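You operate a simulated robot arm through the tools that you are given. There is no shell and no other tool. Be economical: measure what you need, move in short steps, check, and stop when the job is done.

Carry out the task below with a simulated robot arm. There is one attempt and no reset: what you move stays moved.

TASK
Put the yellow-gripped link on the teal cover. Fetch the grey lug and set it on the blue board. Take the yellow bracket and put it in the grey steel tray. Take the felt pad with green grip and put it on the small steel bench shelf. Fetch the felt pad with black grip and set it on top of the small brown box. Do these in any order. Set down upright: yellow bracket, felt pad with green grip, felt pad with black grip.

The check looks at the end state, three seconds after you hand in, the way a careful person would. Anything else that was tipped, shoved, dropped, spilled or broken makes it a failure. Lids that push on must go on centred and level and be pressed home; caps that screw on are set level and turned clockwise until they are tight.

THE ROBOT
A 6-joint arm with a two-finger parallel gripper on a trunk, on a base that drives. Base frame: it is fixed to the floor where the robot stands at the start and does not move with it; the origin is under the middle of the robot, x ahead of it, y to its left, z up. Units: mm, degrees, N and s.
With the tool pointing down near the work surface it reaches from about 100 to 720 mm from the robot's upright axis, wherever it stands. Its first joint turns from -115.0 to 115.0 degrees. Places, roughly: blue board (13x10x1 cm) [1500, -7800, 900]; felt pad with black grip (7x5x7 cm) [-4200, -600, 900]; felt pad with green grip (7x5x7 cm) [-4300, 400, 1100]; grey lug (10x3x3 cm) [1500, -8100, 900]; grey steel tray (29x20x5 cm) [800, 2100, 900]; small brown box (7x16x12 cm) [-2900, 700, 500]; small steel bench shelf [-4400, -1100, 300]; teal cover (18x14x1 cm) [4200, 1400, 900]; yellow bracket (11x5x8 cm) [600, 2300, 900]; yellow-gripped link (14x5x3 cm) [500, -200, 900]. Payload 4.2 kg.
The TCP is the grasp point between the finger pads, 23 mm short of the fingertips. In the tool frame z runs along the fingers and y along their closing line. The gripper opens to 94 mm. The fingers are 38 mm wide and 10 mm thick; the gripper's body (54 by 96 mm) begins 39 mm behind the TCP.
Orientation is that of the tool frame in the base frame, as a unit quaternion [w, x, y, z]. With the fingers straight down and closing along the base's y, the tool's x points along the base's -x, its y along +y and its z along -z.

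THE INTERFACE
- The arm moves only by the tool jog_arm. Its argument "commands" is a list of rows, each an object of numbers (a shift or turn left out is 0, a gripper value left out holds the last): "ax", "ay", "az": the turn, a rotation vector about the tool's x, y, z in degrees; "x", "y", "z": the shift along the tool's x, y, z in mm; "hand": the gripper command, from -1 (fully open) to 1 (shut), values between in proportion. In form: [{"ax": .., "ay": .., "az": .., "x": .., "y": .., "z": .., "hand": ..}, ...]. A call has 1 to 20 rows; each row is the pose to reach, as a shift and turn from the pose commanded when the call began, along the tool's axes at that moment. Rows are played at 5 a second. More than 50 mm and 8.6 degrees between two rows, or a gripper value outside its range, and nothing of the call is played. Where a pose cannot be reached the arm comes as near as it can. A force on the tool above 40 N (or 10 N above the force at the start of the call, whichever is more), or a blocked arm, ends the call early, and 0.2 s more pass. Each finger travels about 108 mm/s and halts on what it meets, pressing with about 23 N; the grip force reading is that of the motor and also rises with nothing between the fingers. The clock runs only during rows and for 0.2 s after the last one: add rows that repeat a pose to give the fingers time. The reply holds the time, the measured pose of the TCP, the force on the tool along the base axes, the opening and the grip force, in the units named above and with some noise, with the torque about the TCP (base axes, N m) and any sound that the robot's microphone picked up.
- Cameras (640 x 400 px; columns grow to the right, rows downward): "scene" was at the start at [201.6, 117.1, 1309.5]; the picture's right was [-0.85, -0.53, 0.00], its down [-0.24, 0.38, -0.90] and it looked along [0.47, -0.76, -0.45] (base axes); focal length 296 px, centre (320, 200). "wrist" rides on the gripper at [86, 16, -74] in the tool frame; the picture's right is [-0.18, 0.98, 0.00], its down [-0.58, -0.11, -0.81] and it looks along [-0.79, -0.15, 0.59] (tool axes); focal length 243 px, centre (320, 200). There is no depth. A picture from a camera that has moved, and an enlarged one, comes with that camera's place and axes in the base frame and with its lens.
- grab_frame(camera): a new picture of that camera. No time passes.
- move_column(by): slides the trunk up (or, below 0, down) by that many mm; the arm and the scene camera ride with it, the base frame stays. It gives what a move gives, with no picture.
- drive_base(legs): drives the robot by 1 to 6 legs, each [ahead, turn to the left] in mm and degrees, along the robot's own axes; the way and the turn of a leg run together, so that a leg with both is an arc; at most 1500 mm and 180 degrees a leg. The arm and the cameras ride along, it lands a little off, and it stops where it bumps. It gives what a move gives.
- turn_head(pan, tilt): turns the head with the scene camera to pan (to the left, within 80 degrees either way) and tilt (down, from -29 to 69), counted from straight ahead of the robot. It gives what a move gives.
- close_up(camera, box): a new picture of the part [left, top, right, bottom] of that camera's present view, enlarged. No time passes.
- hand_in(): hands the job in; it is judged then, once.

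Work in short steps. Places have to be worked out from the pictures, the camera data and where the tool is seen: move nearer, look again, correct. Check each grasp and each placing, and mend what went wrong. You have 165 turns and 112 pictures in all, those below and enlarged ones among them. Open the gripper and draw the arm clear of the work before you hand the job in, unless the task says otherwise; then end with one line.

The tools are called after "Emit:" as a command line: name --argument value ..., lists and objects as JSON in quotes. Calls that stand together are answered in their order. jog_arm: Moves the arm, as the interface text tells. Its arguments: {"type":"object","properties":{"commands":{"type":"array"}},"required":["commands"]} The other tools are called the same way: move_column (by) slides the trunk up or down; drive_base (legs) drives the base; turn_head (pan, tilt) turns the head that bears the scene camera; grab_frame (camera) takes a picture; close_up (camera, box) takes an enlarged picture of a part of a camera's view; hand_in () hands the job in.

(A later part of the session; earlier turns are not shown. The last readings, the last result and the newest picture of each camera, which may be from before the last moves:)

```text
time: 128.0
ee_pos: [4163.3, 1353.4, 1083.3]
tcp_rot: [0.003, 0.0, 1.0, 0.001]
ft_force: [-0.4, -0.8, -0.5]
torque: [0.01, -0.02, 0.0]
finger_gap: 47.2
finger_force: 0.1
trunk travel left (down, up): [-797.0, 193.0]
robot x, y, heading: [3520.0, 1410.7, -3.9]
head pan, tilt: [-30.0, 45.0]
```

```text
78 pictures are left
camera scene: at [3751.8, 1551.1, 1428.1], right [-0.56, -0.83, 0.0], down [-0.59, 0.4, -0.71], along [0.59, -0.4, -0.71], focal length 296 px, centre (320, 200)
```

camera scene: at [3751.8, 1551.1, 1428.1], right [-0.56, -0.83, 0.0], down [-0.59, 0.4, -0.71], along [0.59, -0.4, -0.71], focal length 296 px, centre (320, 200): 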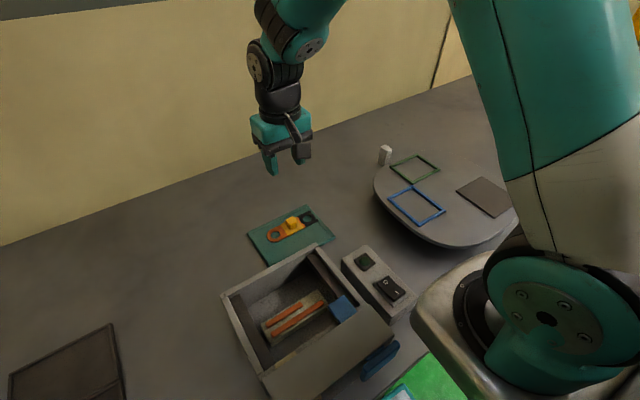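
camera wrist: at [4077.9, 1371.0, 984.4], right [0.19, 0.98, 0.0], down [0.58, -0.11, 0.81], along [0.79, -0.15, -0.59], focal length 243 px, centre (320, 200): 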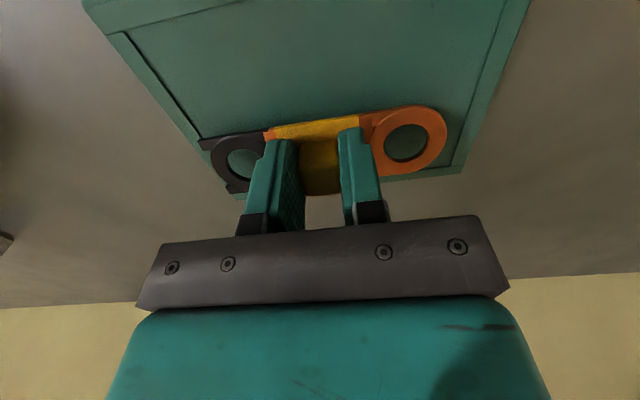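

The link rests on the cover. I retract the arm, back off and check the bench.

Emit:
jog_arm --commands '[{"z": -40}, {"z": -80}, {"z": -100, "x": 35, "y": -20}, {"z": -100, "x": 70, "y": -45}, {"z": -100, "x": 110, "y": -70}, {"z": -100, "x": 150, "y": -95}, {"z": -100, "x": 180, "y": -120, "hand": -1}]'

Emit:
drive_base --legs '[[-700, 0]]'

Emit:
turn_head --pan -8 --tilt 25

Emit:
grab_frame --camera "scene"

```text
time: 129.6
ee_pos: [3983.8, 1234.1, 1180.6]
tcp_rot: [0.004, 0.001, 1.0, 0.002]
ft_force: [0.5, 0.2, -0.7]
torque: [-0.03, 0.01, -0.03]
finger_gap: 93.7
finger_force: 0.1
trunk travel left (down, up): [-797.0, 193.0]
robot x, y, heading: [3512.0, 1411.8, -4.2]
head pan, tilt: [-30.0, 45.0]
```

```text
time: 133.4
ee_pos: [3297.6, 1281.8, 1179.7]
tcp_rot: [0.003, 0.001, 1.0, 0.002]
ft_force: [-0.2, 0.1, 0.9]
torque: [0.0, 0.03, 0.02]
finger_gap: 94.2
finger_force: 0.0
trunk travel left (down, up): [-797.0, 193.0]
robot x, y, heading: [2833.7, 1462.4, -4.0]
head pan, tilt: [-30.0, 45.0]
```

```text
time: 134.2
ee_pos: [3296.8, 1282.4, 1179.6]
tcp_rot: [0.003, 0.001, 1.0, 0.002]
ft_force: [-0.9, -0.4, 0.0]
torque: [0.02, 0.0, 0.02]
finger_gap: 94.3
finger_force: 0.1
trunk travel left (down, up): [-797.0, 193.0]
robot x, y, heading: [2831.3, 1465.6, -4.1]
head pan, tilt: [-8.0, 25.0]
```

```text
77 pictures are left
camera scene: at [3088.0, 1626.7, 1458.7], right [-0.21, -0.98, 0.0], down [-0.41, 0.09, -0.91], along [0.89, -0.19, -0.42], focal length 296 px, centre (320, 200)
```

scene: 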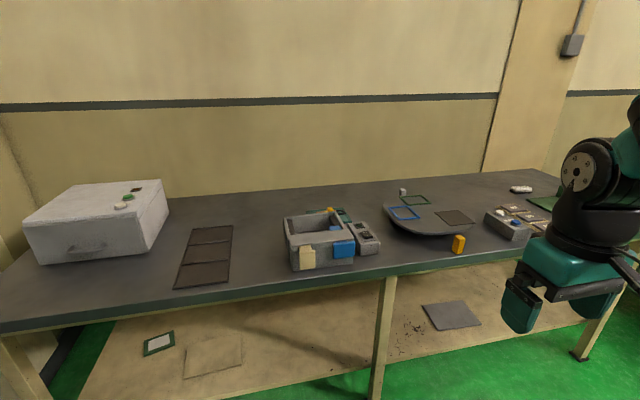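

All fine there. Next: the grey lug at (1500,-8100). I drive back down the passage to the red aisle and look south.

Emit:
drive_base --legs '[[0, -86], [1500, 0], [1500, 0], [1500, 0], [1400, 0]]'

Emit:
turn_head --pan 0 --tilt 15

Emit:
grab_frame --camera "scene"

```text
time: 166.4
ee_pos: [2585.2, -5017.3, 1179.3]
tcp_rot: [0.004, 0.683, 0.731, 0.0]
ft_force: [-0.7, -0.1, -0.2]
torque: [0.02, -0.03, -0.01]
finger_gap: 94.1
finger_force: 0.0
trunk travel left (down, up): [-797.0, 193.0]
robot x, y, heading: [2730.2, -4538.6, -90.4]
head pan, tilt: [-8.0, 25.0]
```

```text
time: 167.2
ee_pos: [2584.3, -5018.9, 1179.7]
tcp_rot: [0.003, 0.684, 0.73, -0.001]
ft_force: [0.2, 0.6, 0.2]
torque: [-0.01, -0.01, -0.01]
finger_gap: 93.7
finger_force: 0.1
trunk travel left (down, up): [-797.0, 193.0]
robot x, y, heading: [2734.2, -4540.6, -89.9]
head pan, tilt: [0.0, 15.0]
```

```text
76 pictures are left
camera scene: at [2926.2, -4787.2, 1475.0], right [-1.0, 0.0, 0.0], down [0.0, 0.26, -0.97], along [0.0, -0.97, -0.26], focal length 296 px, centre (320, 200)
```

scene: 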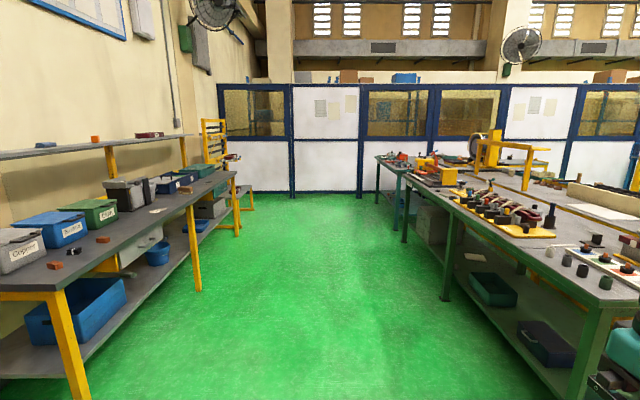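

The target table's edge is at x≈2000. I drive to y≈-7950 and turn to face it.

Emit:
drive_base --legs '[[1500, 0], [1500, 0], [400, 0], [0, -90]]'

Emit:
turn_head --pan 0 --tilt 25

Emit:
grab_frame --camera "scene"

```text
time: 187.5
ee_pos: [2448.8, -7787.0, 1180.9]
tcp_rot: [0.002, 0.998, 0.056, -0.003]
ft_force: [-0.3, 0.2, 0.2]
torque: [0.02, 0.01, 0.01]
finger_gap: 94.2
finger_force: 0.1
trunk travel left (down, up): [-797.0, 193.0]
robot x, y, heading: [2935.5, -7914.7, -177.6]
head pan, tilt: [0.0, 15.0]
```

```text
time: 188.2
ee_pos: [2449.2, -7786.6, 1179.9]
tcp_rot: [0.001, 0.998, 0.056, -0.003]
ft_force: [0.0, -0.3, -1.0]
torque: [0.04, -0.02, -0.02]
finger_gap: 93.8
finger_force: 0.0
trunk travel left (down, up): [-797.0, 193.0]
robot x, y, heading: [2933.3, -7914.0, -177.6]
head pan, tilt: [0.0, 25.0]
```

```text
75 pictures are left
camera scene: at [2698.6, -8116.9, 1458.8], right [-0.04, 1.0, 0.0], down [0.42, 0.02, -0.91], along [-0.91, -0.04, -0.42], focal length 296 px, centre (320, 200)
```

scene: 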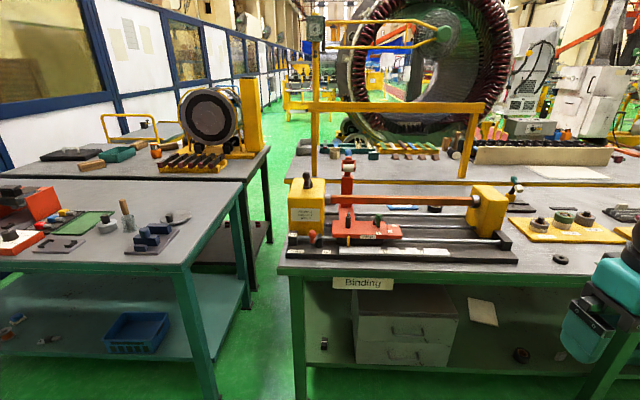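

Targets should be near pixels (400,203) and (335,203), around the binding machine. I zoom.

Emit:
close_up --camera "scene" --box '[270, 140, 530, 270]'

Emit:
close_up --camera "scene" --box '[0, 130, 270, 280]'

```text
2.46 times, centred on (400, 205) of scene
camera zoom: at [2698.6, -8116.9, 1458.8], right [-0.04, 1.0, 0.0], down [0.42, 0.02, -0.91], along [-0.91, -0.04, -0.42], focal length 728 px, centre (123, 188)
```

zoom: 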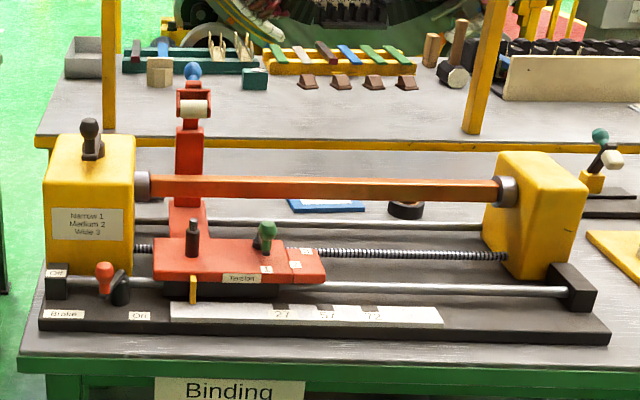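

```text
2.37 times, centred on (135, 205) of scene
camera zoom: at [2698.6, -8116.9, 1458.8], right [-0.04, 1.0, 0.0], down [0.42, 0.02, -0.91], along [-0.91, -0.04, -0.42], focal length 700 px, centre (758, 188)
```

zoom: 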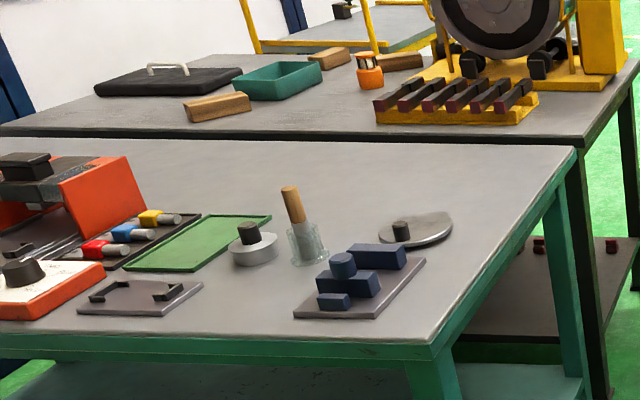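

The blue board is visible just behind the binding machine; the lug is probably hidden by the red post. I raise the trunk and come closer for a look over the machine.

Emit:
move_column --by 190

Emit:
drive_base --legs '[[0, 6], [550, 0], [0, -8.4]]'

Emit:
turn_head --pan -10 --tilt 40

Emit:
grab_frame --camera "scene"

```text
time: 190.3
ee_pos: [2449.5, -7786.6, 1369.4]
tcp_rot: [0.002, 0.998, 0.057, -0.004]
ft_force: [0.1, 0.2, 0.2]
torque: [0.03, 0.03, 0.04]
finger_gap: 94.2
finger_force: 0.1
trunk travel left (down, up): [-987.0, 3.0]
robot x, y, heading: [2933.5, -7909.8, -177.7]
head pan, tilt: [0.0, 25.0]
```

```text
time: 194.6
ee_pos: [1921.6, -7856.5, 1370.1]
tcp_rot: [0.001, 0.999, 0.041, -0.003]
ft_force: [-0.1, -0.4, 0.1]
torque: [0.03, 0.04, -0.02]
finger_gap: 93.8
finger_force: 0.0
trunk travel left (down, up): [-987.0, 3.0]
robot x, y, heading: [2401.5, -7997.2, -179.2]
head pan, tilt: [0.0, 25.0]
```

```text
time: 195.4
ee_pos: [1920.8, -7854.1, 1368.8]
tcp_rot: [0.002, 0.999, 0.041, -0.003]
ft_force: [0.1, -0.6, -0.7]
torque: [-0.03, 0.02, -0.03]
finger_gap: 94.2
finger_force: 0.0
trunk travel left (down, up): [-987.0, 3.0]
robot x, y, heading: [2401.5, -7995.2, -179.4]
head pan, tilt: [-10.0, 40.0]
```

```text
72 pictures are left
camera scene: at [2167.8, -8178.4, 1625.5], right [0.16, 0.99, 0.0], down [0.63, -0.1, -0.77], along [-0.76, 0.12, -0.64], focal length 296 px, centre (320, 200)
```

scene: 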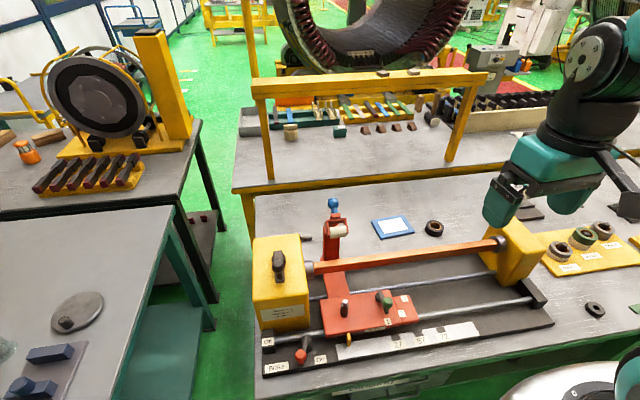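

The blue board lies behind the machine with free space around it. I zoom to find the grey lug, perhaps at (305,238).

Emit:
close_up --camera "scene" --box '[250, 190, 450, 315]'

```text
3.20 times, centred on (350, 252) of scene
camera zoom: at [2167.8, -8178.4, 1625.5], right [0.16, 0.99, 0.0], down [0.63, -0.1, -0.77], along [-0.76, 0.12, -0.64], focal length 946 px, centre (224, 32)
```

zoom: 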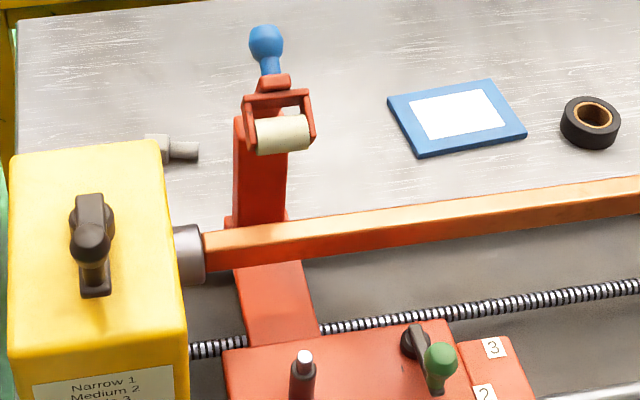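

The lug lies behind the yellow head at about (1470,-8150), along y, and the board centre is about (1462,-7803). To keep the forearm clear of the red post I shift the robot about 430 mm toward -y before reaching over.

Emit:
drive_base --legs '[[0, 89.4], [430, 0], [0, -90], [90, 0]]'

Emit:
turn_head --pan -35 --tilt 38

Emit:
grab_frame --camera "scene"

```text
time: 206.4
ee_pos: [1841.9, -8294.5, 1368.8]
tcp_rot: [0.002, 0.998, 0.056, -0.004]
ft_force: [0.6, 0.1, 0.0]
torque: [0.02, 0.02, 0.0]
finger_gap: 93.9
finger_force: 0.0
trunk travel left (down, up): [-987.0, 3.0]
robot x, y, heading: [2325.2, -8419.2, -177.8]
head pan, tilt: [-10.0, 40.0]
```

```text
time: 207.3
ee_pos: [1841.7, -8295.5, 1369.4]
tcp_rot: [0.002, 0.998, 0.056, -0.004]
ft_force: [0.8, 0.1, -0.4]
torque: [0.02, -0.03, 0.0]
finger_gap: 93.7
finger_force: 0.1
trunk travel left (down, up): [-987.0, 3.0]
robot x, y, heading: [2328.2, -8422.1, -177.8]
head pan, tilt: [-35.0, 38.0]
```

```text
70 pictures are left
camera scene: at [2109.6, -8575.4, 1628.5], right [0.54, 0.84, 0.0], down [0.52, -0.33, -0.79], along [-0.66, 0.42, -0.62], focal length 296 px, centre (320, 200)
```

scene: 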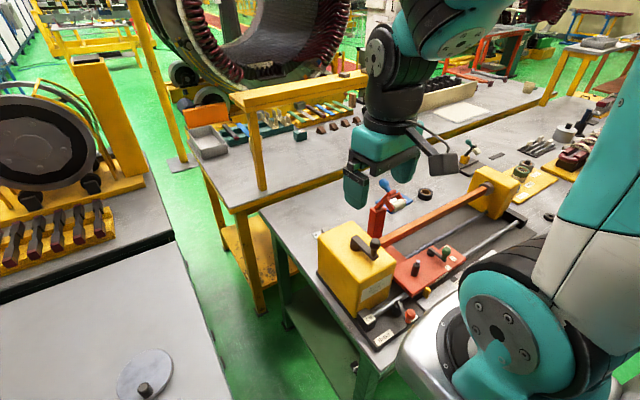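

I zoom behind the yellow head for the lug.

Emit:
close_up --camera "scene" --box '[260, 160, 420, 260]'

```text
4.00 times, centred on (340, 210) of scene
camera zoom: at [2109.6, -8575.4, 1628.5], right [0.54, 0.84, 0.0], down [0.52, -0.33, -0.79], along [-0.66, 0.42, -0.62], focal length 1182 px, centre (240, 160)
```

zoom: 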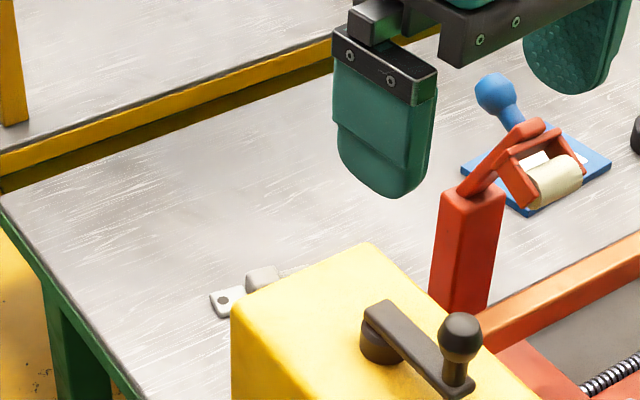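

The lug is a tab–block–stud piece along y from -8195 to -8097, block at about (1475,-8150). I move above it at height while turning the tool 96° so the fingers close along x with the camera away from the post.

Emit:
jog_arm --commands '[{"x": -29, "y": -15, "az": 8}, {"x": -58, "y": -30, "az": 16}, {"x": -88, "y": -46, "az": 24}, {"x": -117, "y": -61, "az": 32}, {"x": -147, "y": -77, "az": 40}, {"x": -176, "y": -92, "az": 48}, {"x": -206, "y": -108, "az": 56}, {"x": -235, "y": -123, "az": 64}, {"x": -265, "y": -139, "az": 72}, {"x": -294, "y": -154, "az": 80}, {"x": -324, "y": -170, "az": 88}, {"x": -353, "y": -185, "az": 96}, {"x": -353, "y": -185, "az": 96}]'

Emit:
grab_frame --camera "wrist"

```text
time: 210.1
ee_pos: [1470.8, -8151.6, 1369.3]
tcp_rot: [0.001, 0.711, -0.703, 0.0]
ft_force: [0.1, -0.1, -1.0]
torque: [-0.03, 0.0, 0.01]
finger_gap: 93.7
finger_force: 0.0
trunk travel left (down, up): [-987.0, 3.0]
robot x, y, heading: [2323.1, -8422.2, -177.7]
head pan, tilt: [-35.0, 38.0]
```

```text
68 pictures are left
camera wrist: at [1455.5, -8238.8, 1444.2], right [-0.98, 0.17, 0.0], down [0.1, 0.58, 0.8], along [0.14, 0.79, -0.59], focal length 243 px, centre (320, 200)
```

wrist: 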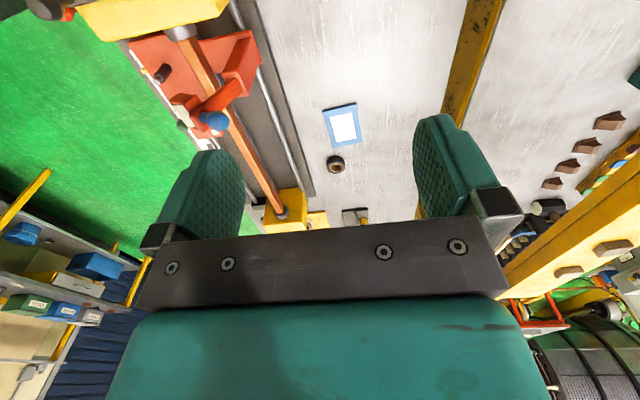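

The board computes to (1466,-7811), agreeing. I descend to z≈1010 to see the lug.

Emit:
jog_arm --commands '[{"z": 45}, {"z": 90}, {"z": 135}, {"z": 180}, {"z": 225}, {"z": 270}, {"z": 315}, {"z": 355}, {"z": 355}]'

Emit:
grab_frame --camera "wrist"

Emit:
grab_frame --camera "scene"

```text
time: 212.1
ee_pos: [1480.2, -8157.5, 1019.6]
tcp_rot: [0.004, 0.71, -0.704, -0.001]
ft_force: [0.3, -0.6, 1.2]
torque: [0.01, 0.03, 0.02]
finger_gap: 93.9
finger_force: 0.1
out of reach, approached as far as the arm can: row 4, 5, 7, 8, 9
trunk travel left (down, up): [-987.0, 3.0]
robot x, y, heading: [2325.5, -8417.5, -177.6]
head pan, tilt: [-35.0, 38.0]
```

```text
67 pictures are left
camera wrist: at [1465.2, -8244.6, 1095.2], right [-0.98, 0.18, 0.01], down [0.11, 0.59, 0.8], along [0.14, 0.79, -0.6], focal length 243 px, centre (320, 200)
```

wrist: 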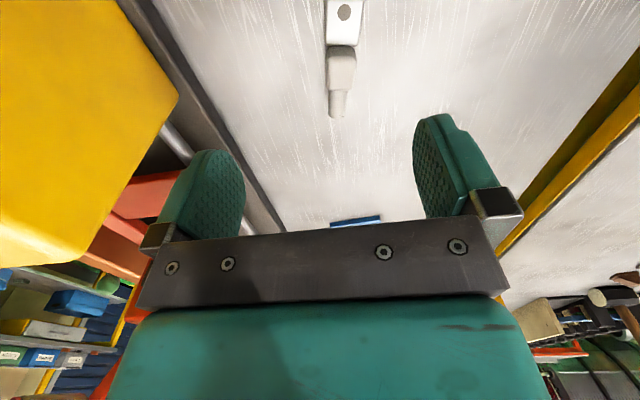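

```text
66 pictures are left
camera scene: at [2109.9, -8575.4, 1628.5], right [0.54, 0.84, 0.0], down [0.52, -0.33, -0.79], along [-0.66, 0.42, -0.62], focal length 296 px, centre (320, 200)
```

scene: 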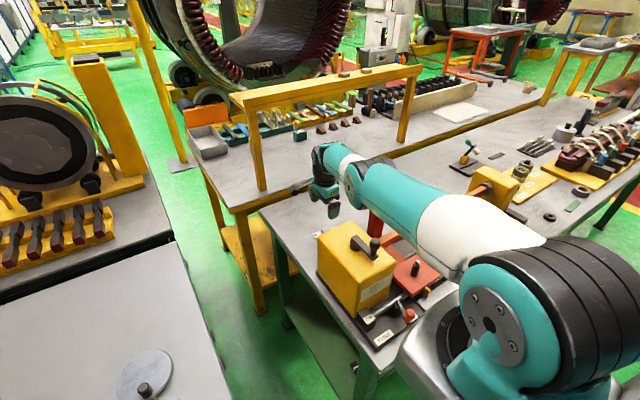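

The arm is at full stretch at this trunk height. I lift, drive 150 mm closer, and check.

Emit:
jog_arm --commands '[{"z": -45}, {"z": -90}, {"z": -135}, {"z": -180}, {"z": -225}, {"z": -225}]'

Emit:
drive_base --legs '[[100, 0]]'

Emit:
drive_base --legs '[[60, 0]]'

```text
time: 213.5
ee_pos: [1482.3, -8155.7, 1248.7]
tcp_rot: [0.004, 0.71, -0.704, -0.001]
ft_force: [0.5, -0.5, 0.2]
torque: [-0.02, -0.01, -0.01]
finger_gap: 93.7
finger_force: 0.2
trunk travel left (down, up): [-987.0, 3.0]
robot x, y, heading: [2324.9, -8420.8, -177.5]
head pan, tilt: [-35.0, 38.0]
```

```text
time: 214.6
ee_pos: [1380.8, -8161.8, 1248.7]
tcp_rot: [0.005, 0.71, -0.705, 0.0]
ft_force: [0.7, -0.1, -0.5]
torque: [-0.07, 0.04, 0.02]
finger_gap: 93.9
finger_force: 0.0
trunk travel left (down, up): [-987.0, 3.0]
robot x, y, heading: [2223.4, -8426.0, -177.7]
head pan, tilt: [-35.0, 38.0]
```

```text
time: 215.3
ee_pos: [1380.9, -8160.4, 1246.6]
tcp_rot: [0.004, 0.709, -0.705, 0.0]
ft_force: [0.3, 0.5, 0.5]
torque: [0.01, 0.03, -0.02]
finger_gap: 94.1
finger_force: 0.2
trunk travel left (down, up): [-987.0, 3.0]
robot x, y, heading: [2221.5, -8423.8, -177.5]
head pan, tilt: [-35.0, 38.0]
stopped in leg 1: the robot was blocked; the commanded pose is now the measured one
```

The base touched the bench at x≈2222; that suffices. I move the tool over the lug's block, turn 8° to match it, and descend.

Emit:
jog_arm --commands '[{"x": -5, "y": -42, "az": 4}, {"x": -9, "y": -84, "az": 8}, {"x": -9, "y": -84, "z": 45, "az": 8}, {"x": -9, "y": -84, "z": 90, "az": 8}, {"x": -9, "y": -84, "z": 135, "az": 8}, {"x": -9, "y": -84, "z": 180, "az": 8}, {"x": -9, "y": -84, "z": 225, "az": 8}, {"x": -9, "y": -84, "z": 265, "az": 8}, {"x": -9, "y": -84, "z": 265, "az": 8}]'

Emit:
grab_frame --camera "wrist"

```text
time: 217.3
ee_pos: [1464.7, -8152.7, 980.4]
tcp_rot: [-0.005, -0.658, 0.753, 0.0]
ft_force: [0.6, 0.5, -0.4]
torque: [-0.03, 0.0, -0.01]
finger_gap: 93.9
finger_force: 0.0
trunk travel left (down, up): [-987.0, 3.0]
robot x, y, heading: [2224.4, -8424.1, -177.8]
head pan, tilt: [-35.0, 38.0]
```

```text
65 pictures are left
camera wrist: at [1437.9, -8237.2, 1056.0], right [-0.95, 0.31, 0.0], down [0.19, 0.57, 0.8], along [0.25, 0.76, -0.6], focal length 243 px, centre (320, 200)
```

wrist: 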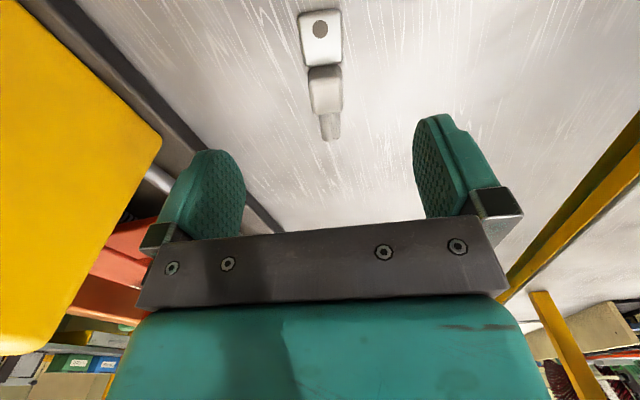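

Alignment is good (3 mm). I rotate 3° more and descend with a force guard, then close.

Emit:
jog_arm --commands '[{"z": 30, "az": 3}, {"z": 55, "az": 3}, {"z": 70, "az": 3}, {"z": 76, "az": 3}, {"z": 81, "az": 3}, {"z": 85, "az": 3}, {"z": 85, "az": 3}]'

Emit:
grab_frame --camera "wrist"

```text
time: 218.9
ee_pos: [1463.6, -8152.8, 898.0]
tcp_rot: [-0.004, -0.638, 0.77, 0.001]
ft_force: [0.5, -0.5, 0.1]
torque: [0.0, -0.01, -0.01]
finger_gap: 94.2
finger_force: 0.1
trunk travel left (down, up): [-987.0, 3.0]
robot x, y, heading: [2221.9, -8428.3, -177.4]
head pan, tilt: [-35.0, 38.0]
```

```text
64 pictures are left
camera wrist: at [1432.5, -8235.9, 972.7], right [-0.93, 0.36, 0.0], down [0.22, 0.55, 0.8], along [0.29, 0.75, -0.6], focal length 243 px, centre (320, 200)
```

wrist: 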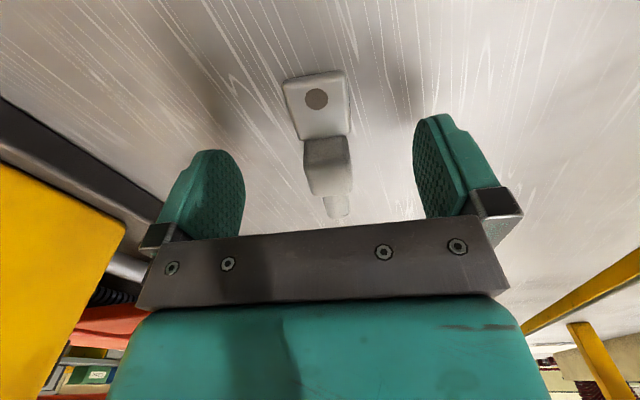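

Centred. 4 mm lower and close.

Emit:
jog_arm --commands '[{"z": 4}, {"z": 4, "hand": 1}, {"z": 4, "hand": 1}, {"z": 4, "hand": 1}, {"z": 4, "hand": 1}, {"z": -10}, {"z": -50}, {"z": -95}, {"z": -140}, {"z": -185}, {"z": -230}, {"z": -275}, {"z": -320}]'

Emit:
grab_frame --camera "wrist"

```text
time: 221.7
ee_pos: [1464.7, -8153.2, 1218.3]
tcp_rot: [-0.004, -0.639, 0.769, -0.001]
ft_force: [-0.7, 0.5, -1.1]
torque: [-0.05, 0.0, 0.0]
finger_gap: 25.1
finger_force: 23.5
trunk travel left (down, up): [-987.0, 3.0]
robot x, y, heading: [2221.6, -8422.3, -177.6]
head pan, tilt: [-35.0, 38.0]
```

```text
63 pictures are left
camera wrist: at [1434.0, -8236.4, 1292.8], right [-0.93, 0.36, 0.0], down [0.22, 0.56, 0.8], along [0.29, 0.75, -0.6], focal length 243 px, centre (320, 200)
```

wrist: 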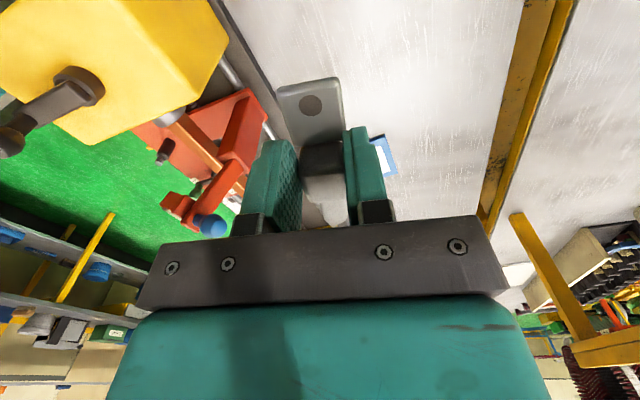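

The lug is held. I lift a little, retract, and shift the robot +400 mm in y to face the board.

Emit:
jog_arm --commands '[{"z": -40}, {"z": -80}, {"z": -100, "y": -35}, {"z": -100, "y": -75}, {"z": -100, "y": -115}, {"z": -100, "y": -155}]'

Emit:
drive_base --legs '[[-260, 0], [0, -92.4], [405, 0], [0, 90], [150, 0]]'

Emit:
turn_head --pan -15 --tilt 40

Emit:
grab_frame --camera "scene"

```text
time: 223.1
ee_pos: [1615.4, -8179.2, 1316.2]
tcp_rot: [-0.004, -0.638, 0.77, 0.0]
ft_force: [0.2, -0.1, -0.6]
torque: [-0.03, -0.03, -0.01]
finger_gap: 25.1
finger_force: 23.2
trunk travel left (down, up): [-987.0, 3.0]
robot x, y, heading: [2225.8, -8426.0, -177.5]
head pan, tilt: [-35.0, 38.0]
```

```text
time: 235.8
ee_pos: [1733.4, -7757.1, 1316.3]
tcp_rot: [-0.004, -0.629, 0.777, 0.0]
ft_force: [0.0, 0.0, -0.5]
torque: [-0.01, 0.0, -0.01]
finger_gap: 25.1
finger_force: 22.9
trunk travel left (down, up): [-987.0, 3.0]
robot x, y, heading: [2334.3, -8016.9, -179.2]
head pan, tilt: [-35.0, 38.0]
```

```text
time: 236.6
ee_pos: [1732.0, -7757.2, 1316.1]
tcp_rot: [-0.003, -0.629, 0.777, 0.001]
ft_force: [-0.7, 0.7, -1.3]
torque: [-0.02, 0.0, -0.01]
finger_gap: 25.2
finger_force: 23.0
trunk travel left (down, up): [-987.0, 3.0]
robot x, y, heading: [2334.2, -8019.2, -179.0]
head pan, tilt: [-15.0, 40.0]
```

```text
62 pictures are left
camera scene: at [2103.4, -8193.4, 1625.5], right [0.24, 0.97, 0.0], down [0.62, -0.16, -0.77], along [-0.74, 0.19, -0.64], focal length 296 px, centre (320, 200)
```

scene: 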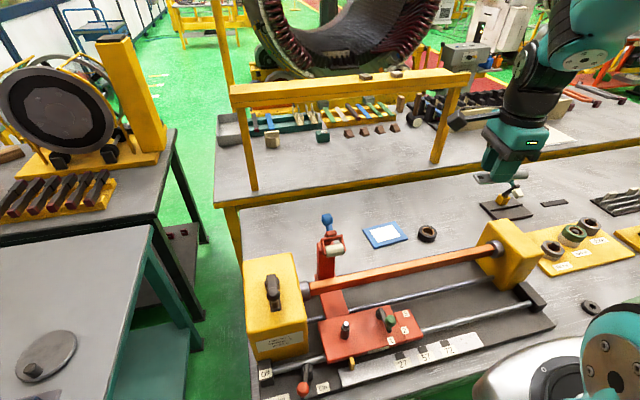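

Now I drive 95 mm closer and bring the lug over the board, aligning with it.

Emit:
drive_base --legs '[[95, 0]]'

```text
time: 237.8
ee_pos: [1637.9, -7756.8, 1317.2]
tcp_rot: [-0.004, -0.629, 0.778, 0.0]
ft_force: [0.2, -0.4, -0.6]
torque: [-0.01, -0.03, -0.02]
finger_gap: 25.2
finger_force: 23.2
trunk travel left (down, up): [-987.0, 3.0]
robot x, y, heading: [2239.2, -8020.6, -179.3]
head pan, tilt: [-15.0, 40.0]
```

Emit:
jog_arm --commands '[{"x": 22, "y": 40, "az": -4.5}, {"x": 45, "y": 80, "az": -9}, {"x": 68, "y": 120, "az": -13.5}, {"x": 91, "y": 159, "az": -18}, {"x": 91, "y": 159, "z": 45, "az": -18}, {"x": 91, "y": 159, "z": 90, "az": -18}, {"x": 91, "y": 159, "z": 135, "az": -18}, {"x": 91, "y": 159, "z": 180, "az": -18}, {"x": 91, "y": 159, "z": 225, "az": -18}, {"x": 91, "y": 159, "z": 270, "az": -18}, {"x": 91, "y": 159, "z": 315, "az": -18}, {"x": 91, "y": 159, "z": 340, "az": -18}, {"x": 91, "y": 159, "z": 340, "az": -18}]'

Emit:
grab_frame --camera "wrist"

Emit:
close_up --camera "scene" --box '[320, 170, 480, 270]'

```text
time: 240.6
ee_pos: [1461.4, -7811.8, 978.0]
tcp_rot: [0.003, 0.742, -0.67, -0.001]
ft_force: [-0.4, 0.0, -0.3]
torque: [-0.02, 0.04, 0.03]
finger_gap: 25.2
finger_force: 23.1
trunk travel left (down, up): [-987.0, 3.0]
robot x, y, heading: [2239.3, -8018.4, -179.3]
head pan, tilt: [-15.0, 40.0]
```

```text
61 pictures are left
camera wrist: at [1454.5, -7901.3, 1052.8], right [-1.0, 0.08, 0.01], down [0.05, 0.59, 0.8], along [0.06, 0.8, -0.6], focal length 243 px, centre (320, 200)
```

wrist: 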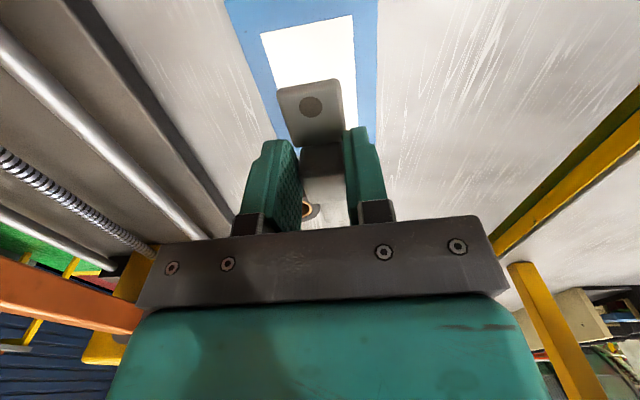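

```text
4.00 times, centred on (400, 220) of scene
camera zoom: at [2007.1, -8194.5, 1625.4], right [0.24, 0.97, 0.0], down [0.62, -0.16, -0.77], along [-0.74, 0.19, -0.64], focal length 1182 px, centre (0, 120)
```

zoom: 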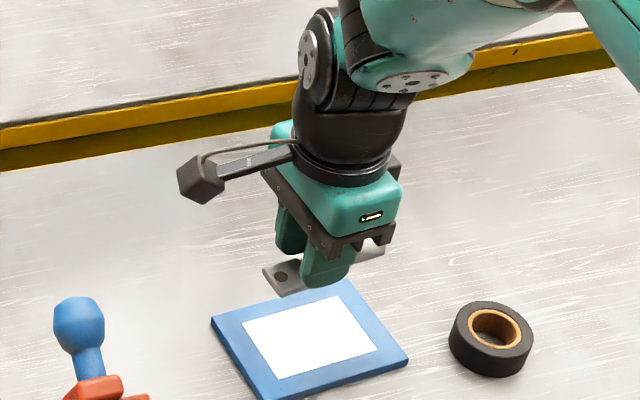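

Aligned over the board. I descend with fine steps until contact.

Emit:
jog_arm --commands '[{"z": 30}, {"z": 55}, {"z": 64}, {"z": 68}, {"z": 71}, {"z": 73}, {"z": 75}, {"z": 77}, {"z": 79}, {"z": 81}, {"z": 83}, {"z": 85}]'

```text
time: 242.9
ee_pos: [1456.1, -7813.9, 900.5]
tcp_rot: [0.006, 0.743, -0.669, -0.005]
ft_force: [-0.6, -0.4, 16.3]
torque: [0.09, 0.0, -0.02]
finger_gap: 25.4
finger_force: 23.3
trunk travel left (down, up): [-987.0, 3.0]
robot x, y, heading: [2238.1, -8020.6, -179.4]
head pan, tilt: [-15.0, 40.0]
stopped in row 11: the force on the tool passed its limit at 42 N (the readings are from after the stop); the commanded pose is now the measured one
```

Contact at z 900. I ease, open and lift away, then check.

Emit:
jog_arm --commands '[{"z": -1}, {"z": -1, "hand": 0.3}, {"z": -1, "hand": 0.0}, {"z": -1, "hand": 0.0}, {"z": -30}, {"z": -75}, {"z": -120}, {"z": -165}, {"z": -210}, {"z": -255}, {"z": -300}, {"z": -340}]'

Emit:
close_up --camera "scene" --box '[300, 150, 480, 270]'

```text
time: 245.5
ee_pos: [1462.5, -7812.6, 1235.7]
tcp_rot: [0.004, 0.742, -0.67, -0.001]
ft_force: [-0.8, 0.5, -1.7]
torque: [0.0, -0.05, -0.04]
finger_gap: 47.0
finger_force: 0.1
trunk travel left (down, up): [-987.0, 3.0]
robot x, y, heading: [2238.3, -8022.3, -178.9]
head pan, tilt: [-15.0, 40.0]
```

```text
3.33 times, centred on (390, 210) of scene
camera zoom: at [2007.0, -8194.5, 1625.4], right [0.24, 0.97, 0.0], down [0.62, -0.16, -0.77], along [-0.74, 0.19, -0.64], focal length 985 px, centre (87, 167)
```

zoom: 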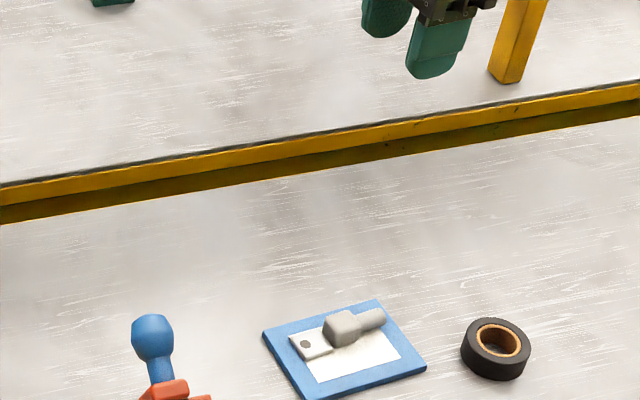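

The lug sits on the board. I retract, turn the tool back, reverse out and head for the rack with the yellow bracket.

Emit:
jog_arm --commands '[{"z": -40, "az": -8}, {"z": -80, "az": -16}, {"z": -100, "y": -25, "az": -24}, {"z": -100, "y": -50, "az": -32}, {"z": -100, "y": -75, "az": -40}, {"z": -100, "y": -100, "az": -48}, {"z": -100, "y": -125, "az": -56}, {"z": -100, "y": -150, "az": -64}, {"z": -100, "y": -175, "az": -72}, {"z": -100, "y": -200, "az": -80, "hand": -1}, {"z": -100, "y": -200, "az": -85}]'

Emit:
drive_base --legs '[[-500, 0], [0, -91], [1500, 0], [1500, 0], [280, 0], [0, 90]]'

Emit:
drive_base --legs '[[1500, 0], [1300, 0], [0, -90]]'

Emit:
turn_head --pan 0 --tilt 15

Emit:
grab_frame --camera "scene"

```text
time: 247.9
ee_pos: [1661.6, -7792.3, 1337.5]
tcp_rot: [0.002, 1.0, 0.009, -0.006]
ft_force: [0.2, 0.3, 0.7]
torque: [-0.04, 0.03, -0.02]
finger_gap: 93.9
finger_force: 0.0
trunk travel left (down, up): [-987.0, 3.0]
robot x, y, heading: [2239.1, -8017.6, -179.3]
head pan, tilt: [-15.0, 40.0]
```

```text
time: 274.3
ee_pos: [2113.6, -4541.0, 1336.5]
tcp_rot: [0.002, 0.999, 0.034, -0.006]
ft_force: [0.0, -1.0, 0.8]
torque: [-0.02, 0.01, -0.01]
finger_gap: 94.0
finger_force: 0.0
trunk travel left (down, up): [-987.0, 3.0]
robot x, y, heading: [2699.3, -4735.2, -176.4]
head pan, tilt: [-15.0, 40.0]
```

```text
time: 291.7
ee_pos: [113.8, -4367.1, 1335.0]
tcp_rot: [-0.003, 0.73, -0.684, -0.004]
ft_force: [0.5, 0.3, -0.4]
torque: [0.0, -0.02, -0.03]
finger_gap: 94.2
finger_force: 0.0
trunk travel left (down, up): [-987.0, 3.0]
robot x, y, heading: [-83.7, -4957.1, 93.7]
head pan, tilt: [-15.0, 40.0]
```

```text
time: 292.6
ee_pos: [114.1, -4367.0, 1336.8]
tcp_rot: [-0.002, 0.73, -0.684, -0.005]
ft_force: [1.3, -0.1, 0.4]
torque: [0.01, 0.02, -0.04]
finger_gap: 94.1
finger_force: 0.1
trunk travel left (down, up): [-987.0, 3.0]
robot x, y, heading: [-84.1, -4953.1, 93.5]
head pan, tilt: [0.0, 15.0]
```

```text
58 pictures are left
camera scene: at [-293.0, -4720.9, 1664.9], right [1.0, 0.06, 0.0], down [0.02, -0.26, -0.97], along [-0.06, 0.96, -0.26], focal length 296 px, centre (320, 200)
```

scene: 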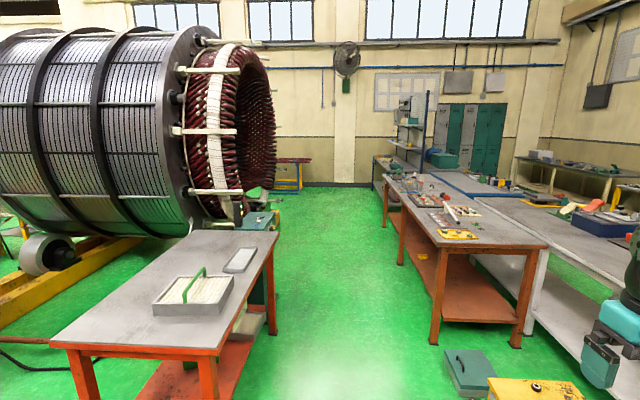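

The corridor is clear along x≈-150. I straighten and drive north to the rack end.

Emit:
drive_base --legs '[[0, -2.8], [1500, 0], [1500, 0], [1500, 0]]'

```text
time: 314.6
ee_pos: [250.9, 144.0, 1335.9]
tcp_rot: [0.002, -0.69, 0.723, 0.005]
ft_force: [0.4, -0.2, 1.3]
torque: [0.02, -0.03, 0.01]
finger_gap: 94.2
finger_force: 0.0
trunk travel left (down, up): [-987.0, 3.0]
robot x, y, heading: [-9.5, -416.7, 87.2]
head pan, tilt: [0.0, 15.0]
```

Emit:
drive_base --legs '[[0, 10.3], [1400, 0], [1190, 0], [0, -97.5]]'

Emit:
turn_head --pan 0 --tilt 30

Emit:
grab_frame --camera "scene"

```text
time: 327.4
ee_pos: [-233.4, 2698.2, 1337.4]
tcp_rot: [0.003, 0.753, -0.659, 0.0]
ft_force: [-2.0, -14.3, 8.7]
torque: [1.61, -0.32, 0.0]
finger_gap: 93.8
finger_force: 0.0
trunk travel left (down, up): [-987.0, 3.0]
robot x, y, heading: [-386.7, 2104.8, 98.0]
head pan, tilt: [0.0, 15.0]
stopped in leg 3: the force on the tool passed its limit at 98 N (the readings are from after the stop); the commanded pose is now the measured one
```

```text
time: 328.1
ee_pos: [-233.7, 2697.2, 1337.2]
tcp_rot: [0.004, 0.752, -0.659, 0.0]
ft_force: [-3.5, -19.3, 7.1]
torque: [1.92, -0.29, -0.08]
finger_gap: 93.9
finger_force: 0.1
trunk travel left (down, up): [-987.0, 3.0]
robot x, y, heading: [-388.3, 2107.5, 98.1]
head pan, tilt: [0.0, 30.0]
```

```text
57 pictures are left
camera scene: at [-612.9, 2316.0, 1641.1], right [0.99, 0.14, 0.0], down [0.07, -0.49, -0.87], along [-0.12, 0.86, -0.5], focal length 296 px, centre (320, 200)
```

scene: 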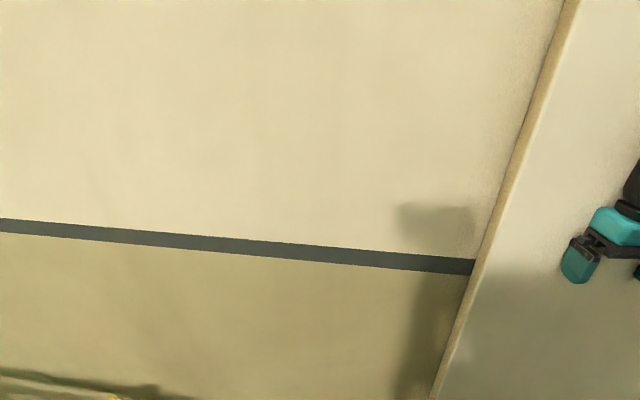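

The tool bumped the wall/pilaster at y≈2750; nothing else there. I back off 400 mm and then turn to the rack.

Emit:
drive_base --legs '[[-450, 0], [0, -98]]'

Emit:
turn_head --pan 20 --tilt 25

Emit:
grab_frame --camera "scene"

```text
time: 335.1
ee_pos: [236.2, 1399.0, 1337.4]
tcp_rot: [-0.002, 0.022, 1.0, 0.002]
ft_force: [0.0, -0.1, -0.7]
torque: [-0.04, 0.03, -0.03]
finger_gap: 93.8
finger_force: 0.1
trunk travel left (down, up): [-987.0, 3.0]
robot x, y, heading: [-323.8, 1656.0, -2.4]
head pan, tilt: [0.0, 30.0]
```

```text
time: 335.9
ee_pos: [235.9, 1399.9, 1335.4]
tcp_rot: [-0.002, 0.023, 1.0, 0.003]
ft_force: [-0.1, -0.4, -0.1]
torque: [-0.03, -0.01, -0.01]
finger_gap: 94.0
finger_force: 0.1
trunk travel left (down, up): [-987.0, 3.0]
robot x, y, heading: [-320.4, 1655.7, -2.3]
head pan, tilt: [20.0, 25.0]
```

```text
56 pictures are left
camera scene: at [-75.1, 1872.4, 1648.8], right [0.31, -0.95, 0.0], down [-0.4, -0.13, -0.91], along [0.86, 0.28, -0.42], focal length 296 px, centre (320, 200)
```

scene: 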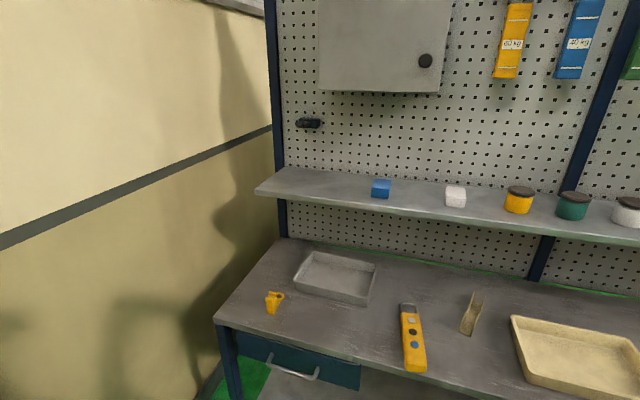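

Bracket is at about (631,2273), tray around (850,2111), shelf edge above it at x≈848, z≈1205. I retract the arm, lower the trunk by 250 and drive diagonally to about (100,2325).

Emit:
jog_arm --commands '[{"x": 40}, {"x": 80}, {"x": 120}, {"x": 150}]'

Emit:
drive_base --legs '[[0, 60], [700, 0], [0, -58]]'

Emit:
move_column --by -300

Emit:
turn_head --pan -10 --tilt 35

Emit:
grab_frame --camera "scene"

```text
time: 336.9
ee_pos: [87.8, 1403.1, 1338.0]
tcp_rot: [-0.002, 0.023, 1.0, 0.002]
ft_force: [-0.4, 0.4, 0.7]
torque: [-0.02, 0.0, -0.02]
finger_gap: 94.1
finger_force: 0.1
trunk travel left (down, up): [-987.0, 3.0]
robot x, y, heading: [-321.9, 1652.2, -2.3]
head pan, tilt: [20.0, 25.0]
```

```text
time: 346.0
ee_pos: [470.4, 1976.1, 1337.7]
tcp_rot: [-0.002, 0.033, 0.999, 0.002]
ft_force: [-1.0, 0.2, -0.3]
torque: [0.01, -0.02, -0.02]
finger_gap: 94.2
finger_force: 0.0
trunk travel left (down, up): [-987.0, 3.0]
robot x, y, heading: [63.7, 2234.9, -3.7]
head pan, tilt: [20.0, 25.0]
```

```text
time: 349.0
ee_pos: [470.1, 1976.4, 1037.3]
tcp_rot: [-0.003, 0.034, 0.999, 0.003]
ft_force: [0.4, -0.4, 0.3]
torque: [0.0, -0.01, 0.0]
finger_gap: 93.9
finger_force: 0.1
trunk travel left (down, up): [-687.0, 303.0]
robot x, y, heading: [64.5, 2236.8, -3.6]
head pan, tilt: [20.0, 25.0]
```

```text
time: 349.9
ee_pos: [470.1, 1976.7, 1039.3]
tcp_rot: [-0.002, 0.035, 0.999, 0.002]
ft_force: [-0.9, 0.8, 0.1]
torque: [0.01, 0.02, 0.02]
finger_gap: 94.0
finger_force: 0.0
trunk travel left (down, up): [-687.0, 303.0]
robot x, y, heading: [65.8, 2236.0, -3.3]
head pan, tilt: [-10.0, 35.0]
```

```text
55 pictures are left
camera scene: at [316.3, 2402.3, 1333.1], right [-0.23, -0.97, 0.0], down [-0.56, 0.13, -0.82], along [0.8, -0.19, -0.57], focal length 296 px, centre (320, 200)
```

scene: 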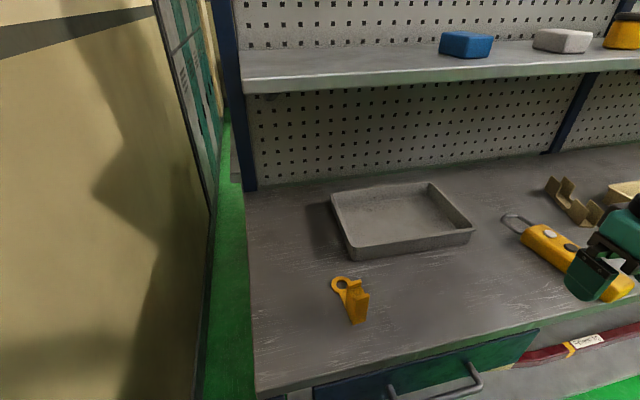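

Good view. I zoom on the bracket and tray.

Emit:
close_up --camera "scene" --box '[300, 175, 500, 335]'

```text
2.50 times, centred on (400, 255) of scene
camera zoom: at [316.3, 2402.3, 1333.1], right [-0.23, -0.97, 0.0], down [-0.56, 0.13, -0.82], along [0.8, -0.19, -0.57], focal length 739 px, centre (120, 62)
```

zoom: 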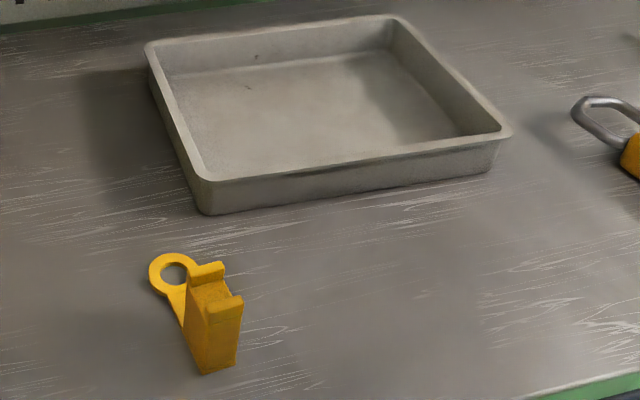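

The bracket's block is at about (603,2272), top z≈945, with its ring tab pointing +x; the tray spans x 720–924, y 1956–2227. I go above the block and check with the wrist camera.

Emit:
jog_arm --commands '[{"x": -14, "y": 38}, {"x": -28, "y": 76, "az": -1}, {"x": -42, "y": 114, "az": -2}, {"x": -56, "y": 152, "az": -3}, {"x": -70, "y": 190, "az": -3.7}, {"x": -84, "y": 228, "az": -3.7}, {"x": -98, "y": 266, "az": -3.7}, {"x": -113, "y": 303, "az": -3.7}, {"x": -113, "y": 303, "z": 20, "az": -3.7}, {"x": -113, "y": 303, "z": 20, "az": -3.7}]'

Emit:
grab_frame --camera "wrist"

```text
time: 352.1
ee_pos: [603.0, 2270.5, 1018.0]
tcp_rot: [-0.002, 0.002, 1.0, 0.003]
ft_force: [0.2, 0.2, 0.2]
torque: [-0.02, 0.03, -0.02]
finger_gap: 93.9
finger_force: 0.1
out of reach, approached as far as the arm can: row 1, 2
trunk travel left (down, up): [-687.0, 303.0]
robot x, y, heading: [61.6, 2236.3, -3.5]
head pan, tilt: [-10.0, 35.0]
```

```text
53 pictures are left
camera wrist: at [517.5, 2286.1, 1092.8], right [0.19, 0.98, 0.01], down [0.58, -0.12, 0.8], along [0.79, -0.15, -0.6], focal length 243 px, centre (320, 200)
```

wrist: 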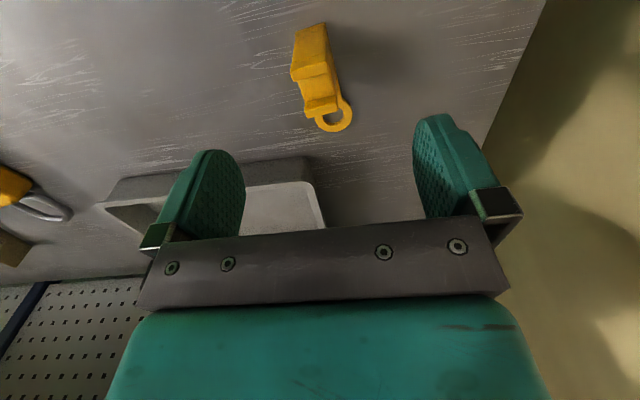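

The block is centred under the tool. I descend to z≈918 and close.

Emit:
jog_arm --commands '[{"x": 3, "z": 40, "az": -2}, {"x": 3, "z": 75, "az": -2}, {"x": 3, "z": 92, "az": -2}, {"x": 3, "z": 100, "az": -2}, {"x": 3, "z": 100, "az": -2, "hand": 1}, {"x": 3, "z": 100, "az": -2, "hand": 1}, {"x": 3, "z": 100, "az": -2, "hand": 1}, {"x": 3, "z": 100, "az": -2, "hand": 1}]'

Emit:
grab_frame --camera "wrist"

```text
time: 353.9
ee_pos: [599.1, 2272.3, 921.2]
tcp_rot: [-0.002, -0.016, 1.0, 0.003]
ft_force: [0.8, -0.4, -0.4]
torque: [-0.01, 0.06, 0.01]
finger_gap: 25.8
finger_force: 22.9
trunk travel left (down, up): [-687.0, 303.0]
robot x, y, heading: [67.2, 2239.4, -3.3]
head pan, tilt: [-10.0, 35.0]
```

```text
52 pictures are left
camera wrist: at [512.5, 2284.2, 995.4], right [0.15, 0.99, 0.01], down [0.59, -0.1, 0.8], along [0.79, -0.12, -0.6], focal length 243 px, centre (320, 200)
```

wrist: 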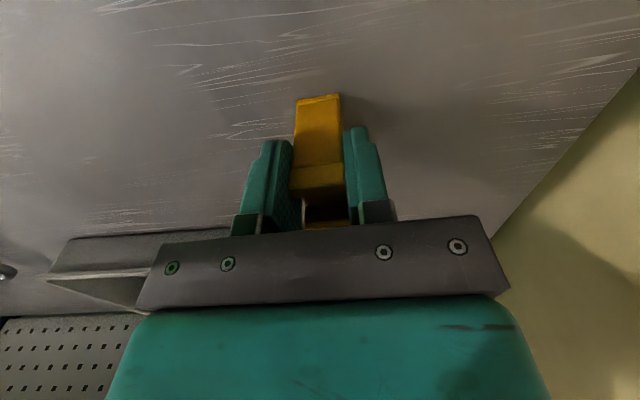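

Gripped (25.8 mm). I lift 100 mm and move over the tray's front-middle part.

Emit:
jog_arm --commands '[{"z": -20}, {"z": -60}, {"z": -100}, {"x": -22, "y": -24, "z": -100}, {"x": -50, "y": -54, "z": -100}, {"x": -78, "y": -85, "z": -100}, {"x": -106, "y": -115, "z": -100}, {"x": -135, "y": -147, "z": -100}, {"x": -160, "y": -175, "z": -100}, {"x": -167, "y": -182, "z": -100}, {"x": -167, "y": -182, "z": -100}]'

Emit:
grab_frame --camera "scene"

Emit:
grab_frame --camera "wrist"

```text
time: 356.4
ee_pos: [761.5, 2104.3, 1018.8]
tcp_rot: [-0.006, -0.021, 1.0, 0.004]
ft_force: [0.5, 0.2, -0.8]
torque: [-0.01, 0.0, -0.04]
finger_gap: 25.9
finger_force: 22.9
trunk travel left (down, up): [-687.0, 303.0]
robot x, y, heading: [66.6, 2240.1, -3.3]
head pan, tilt: [-10.0, 35.0]
```

```text
51 pictures are left
camera scene: at [307.4, 2407.3, 1333.7], right [-0.23, -0.97, 0.0], down [-0.55, 0.13, -0.82], along [0.8, -0.19, -0.57], focal length 296 px, centre (320, 200)
```

scene: 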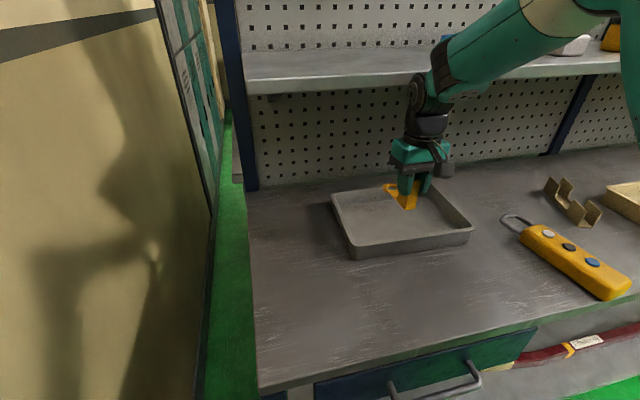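

```text
50 pictures are left
camera wrist: at [676.2, 2115.6, 1094.9], right [0.14, 0.99, 0.0], down [0.6, -0.09, 0.8], along [0.79, -0.11, -0.6], focal length 243 px, centre (320, 200)
```

wrist: 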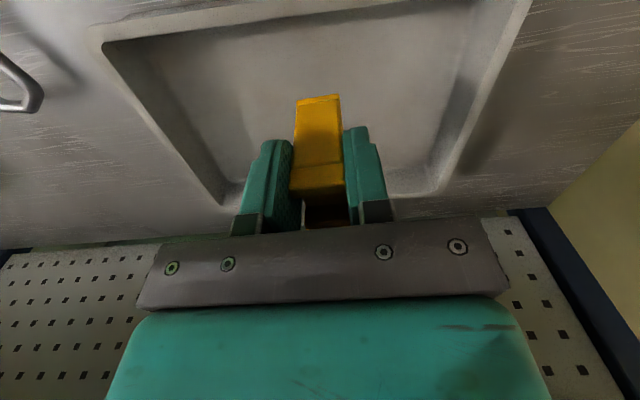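

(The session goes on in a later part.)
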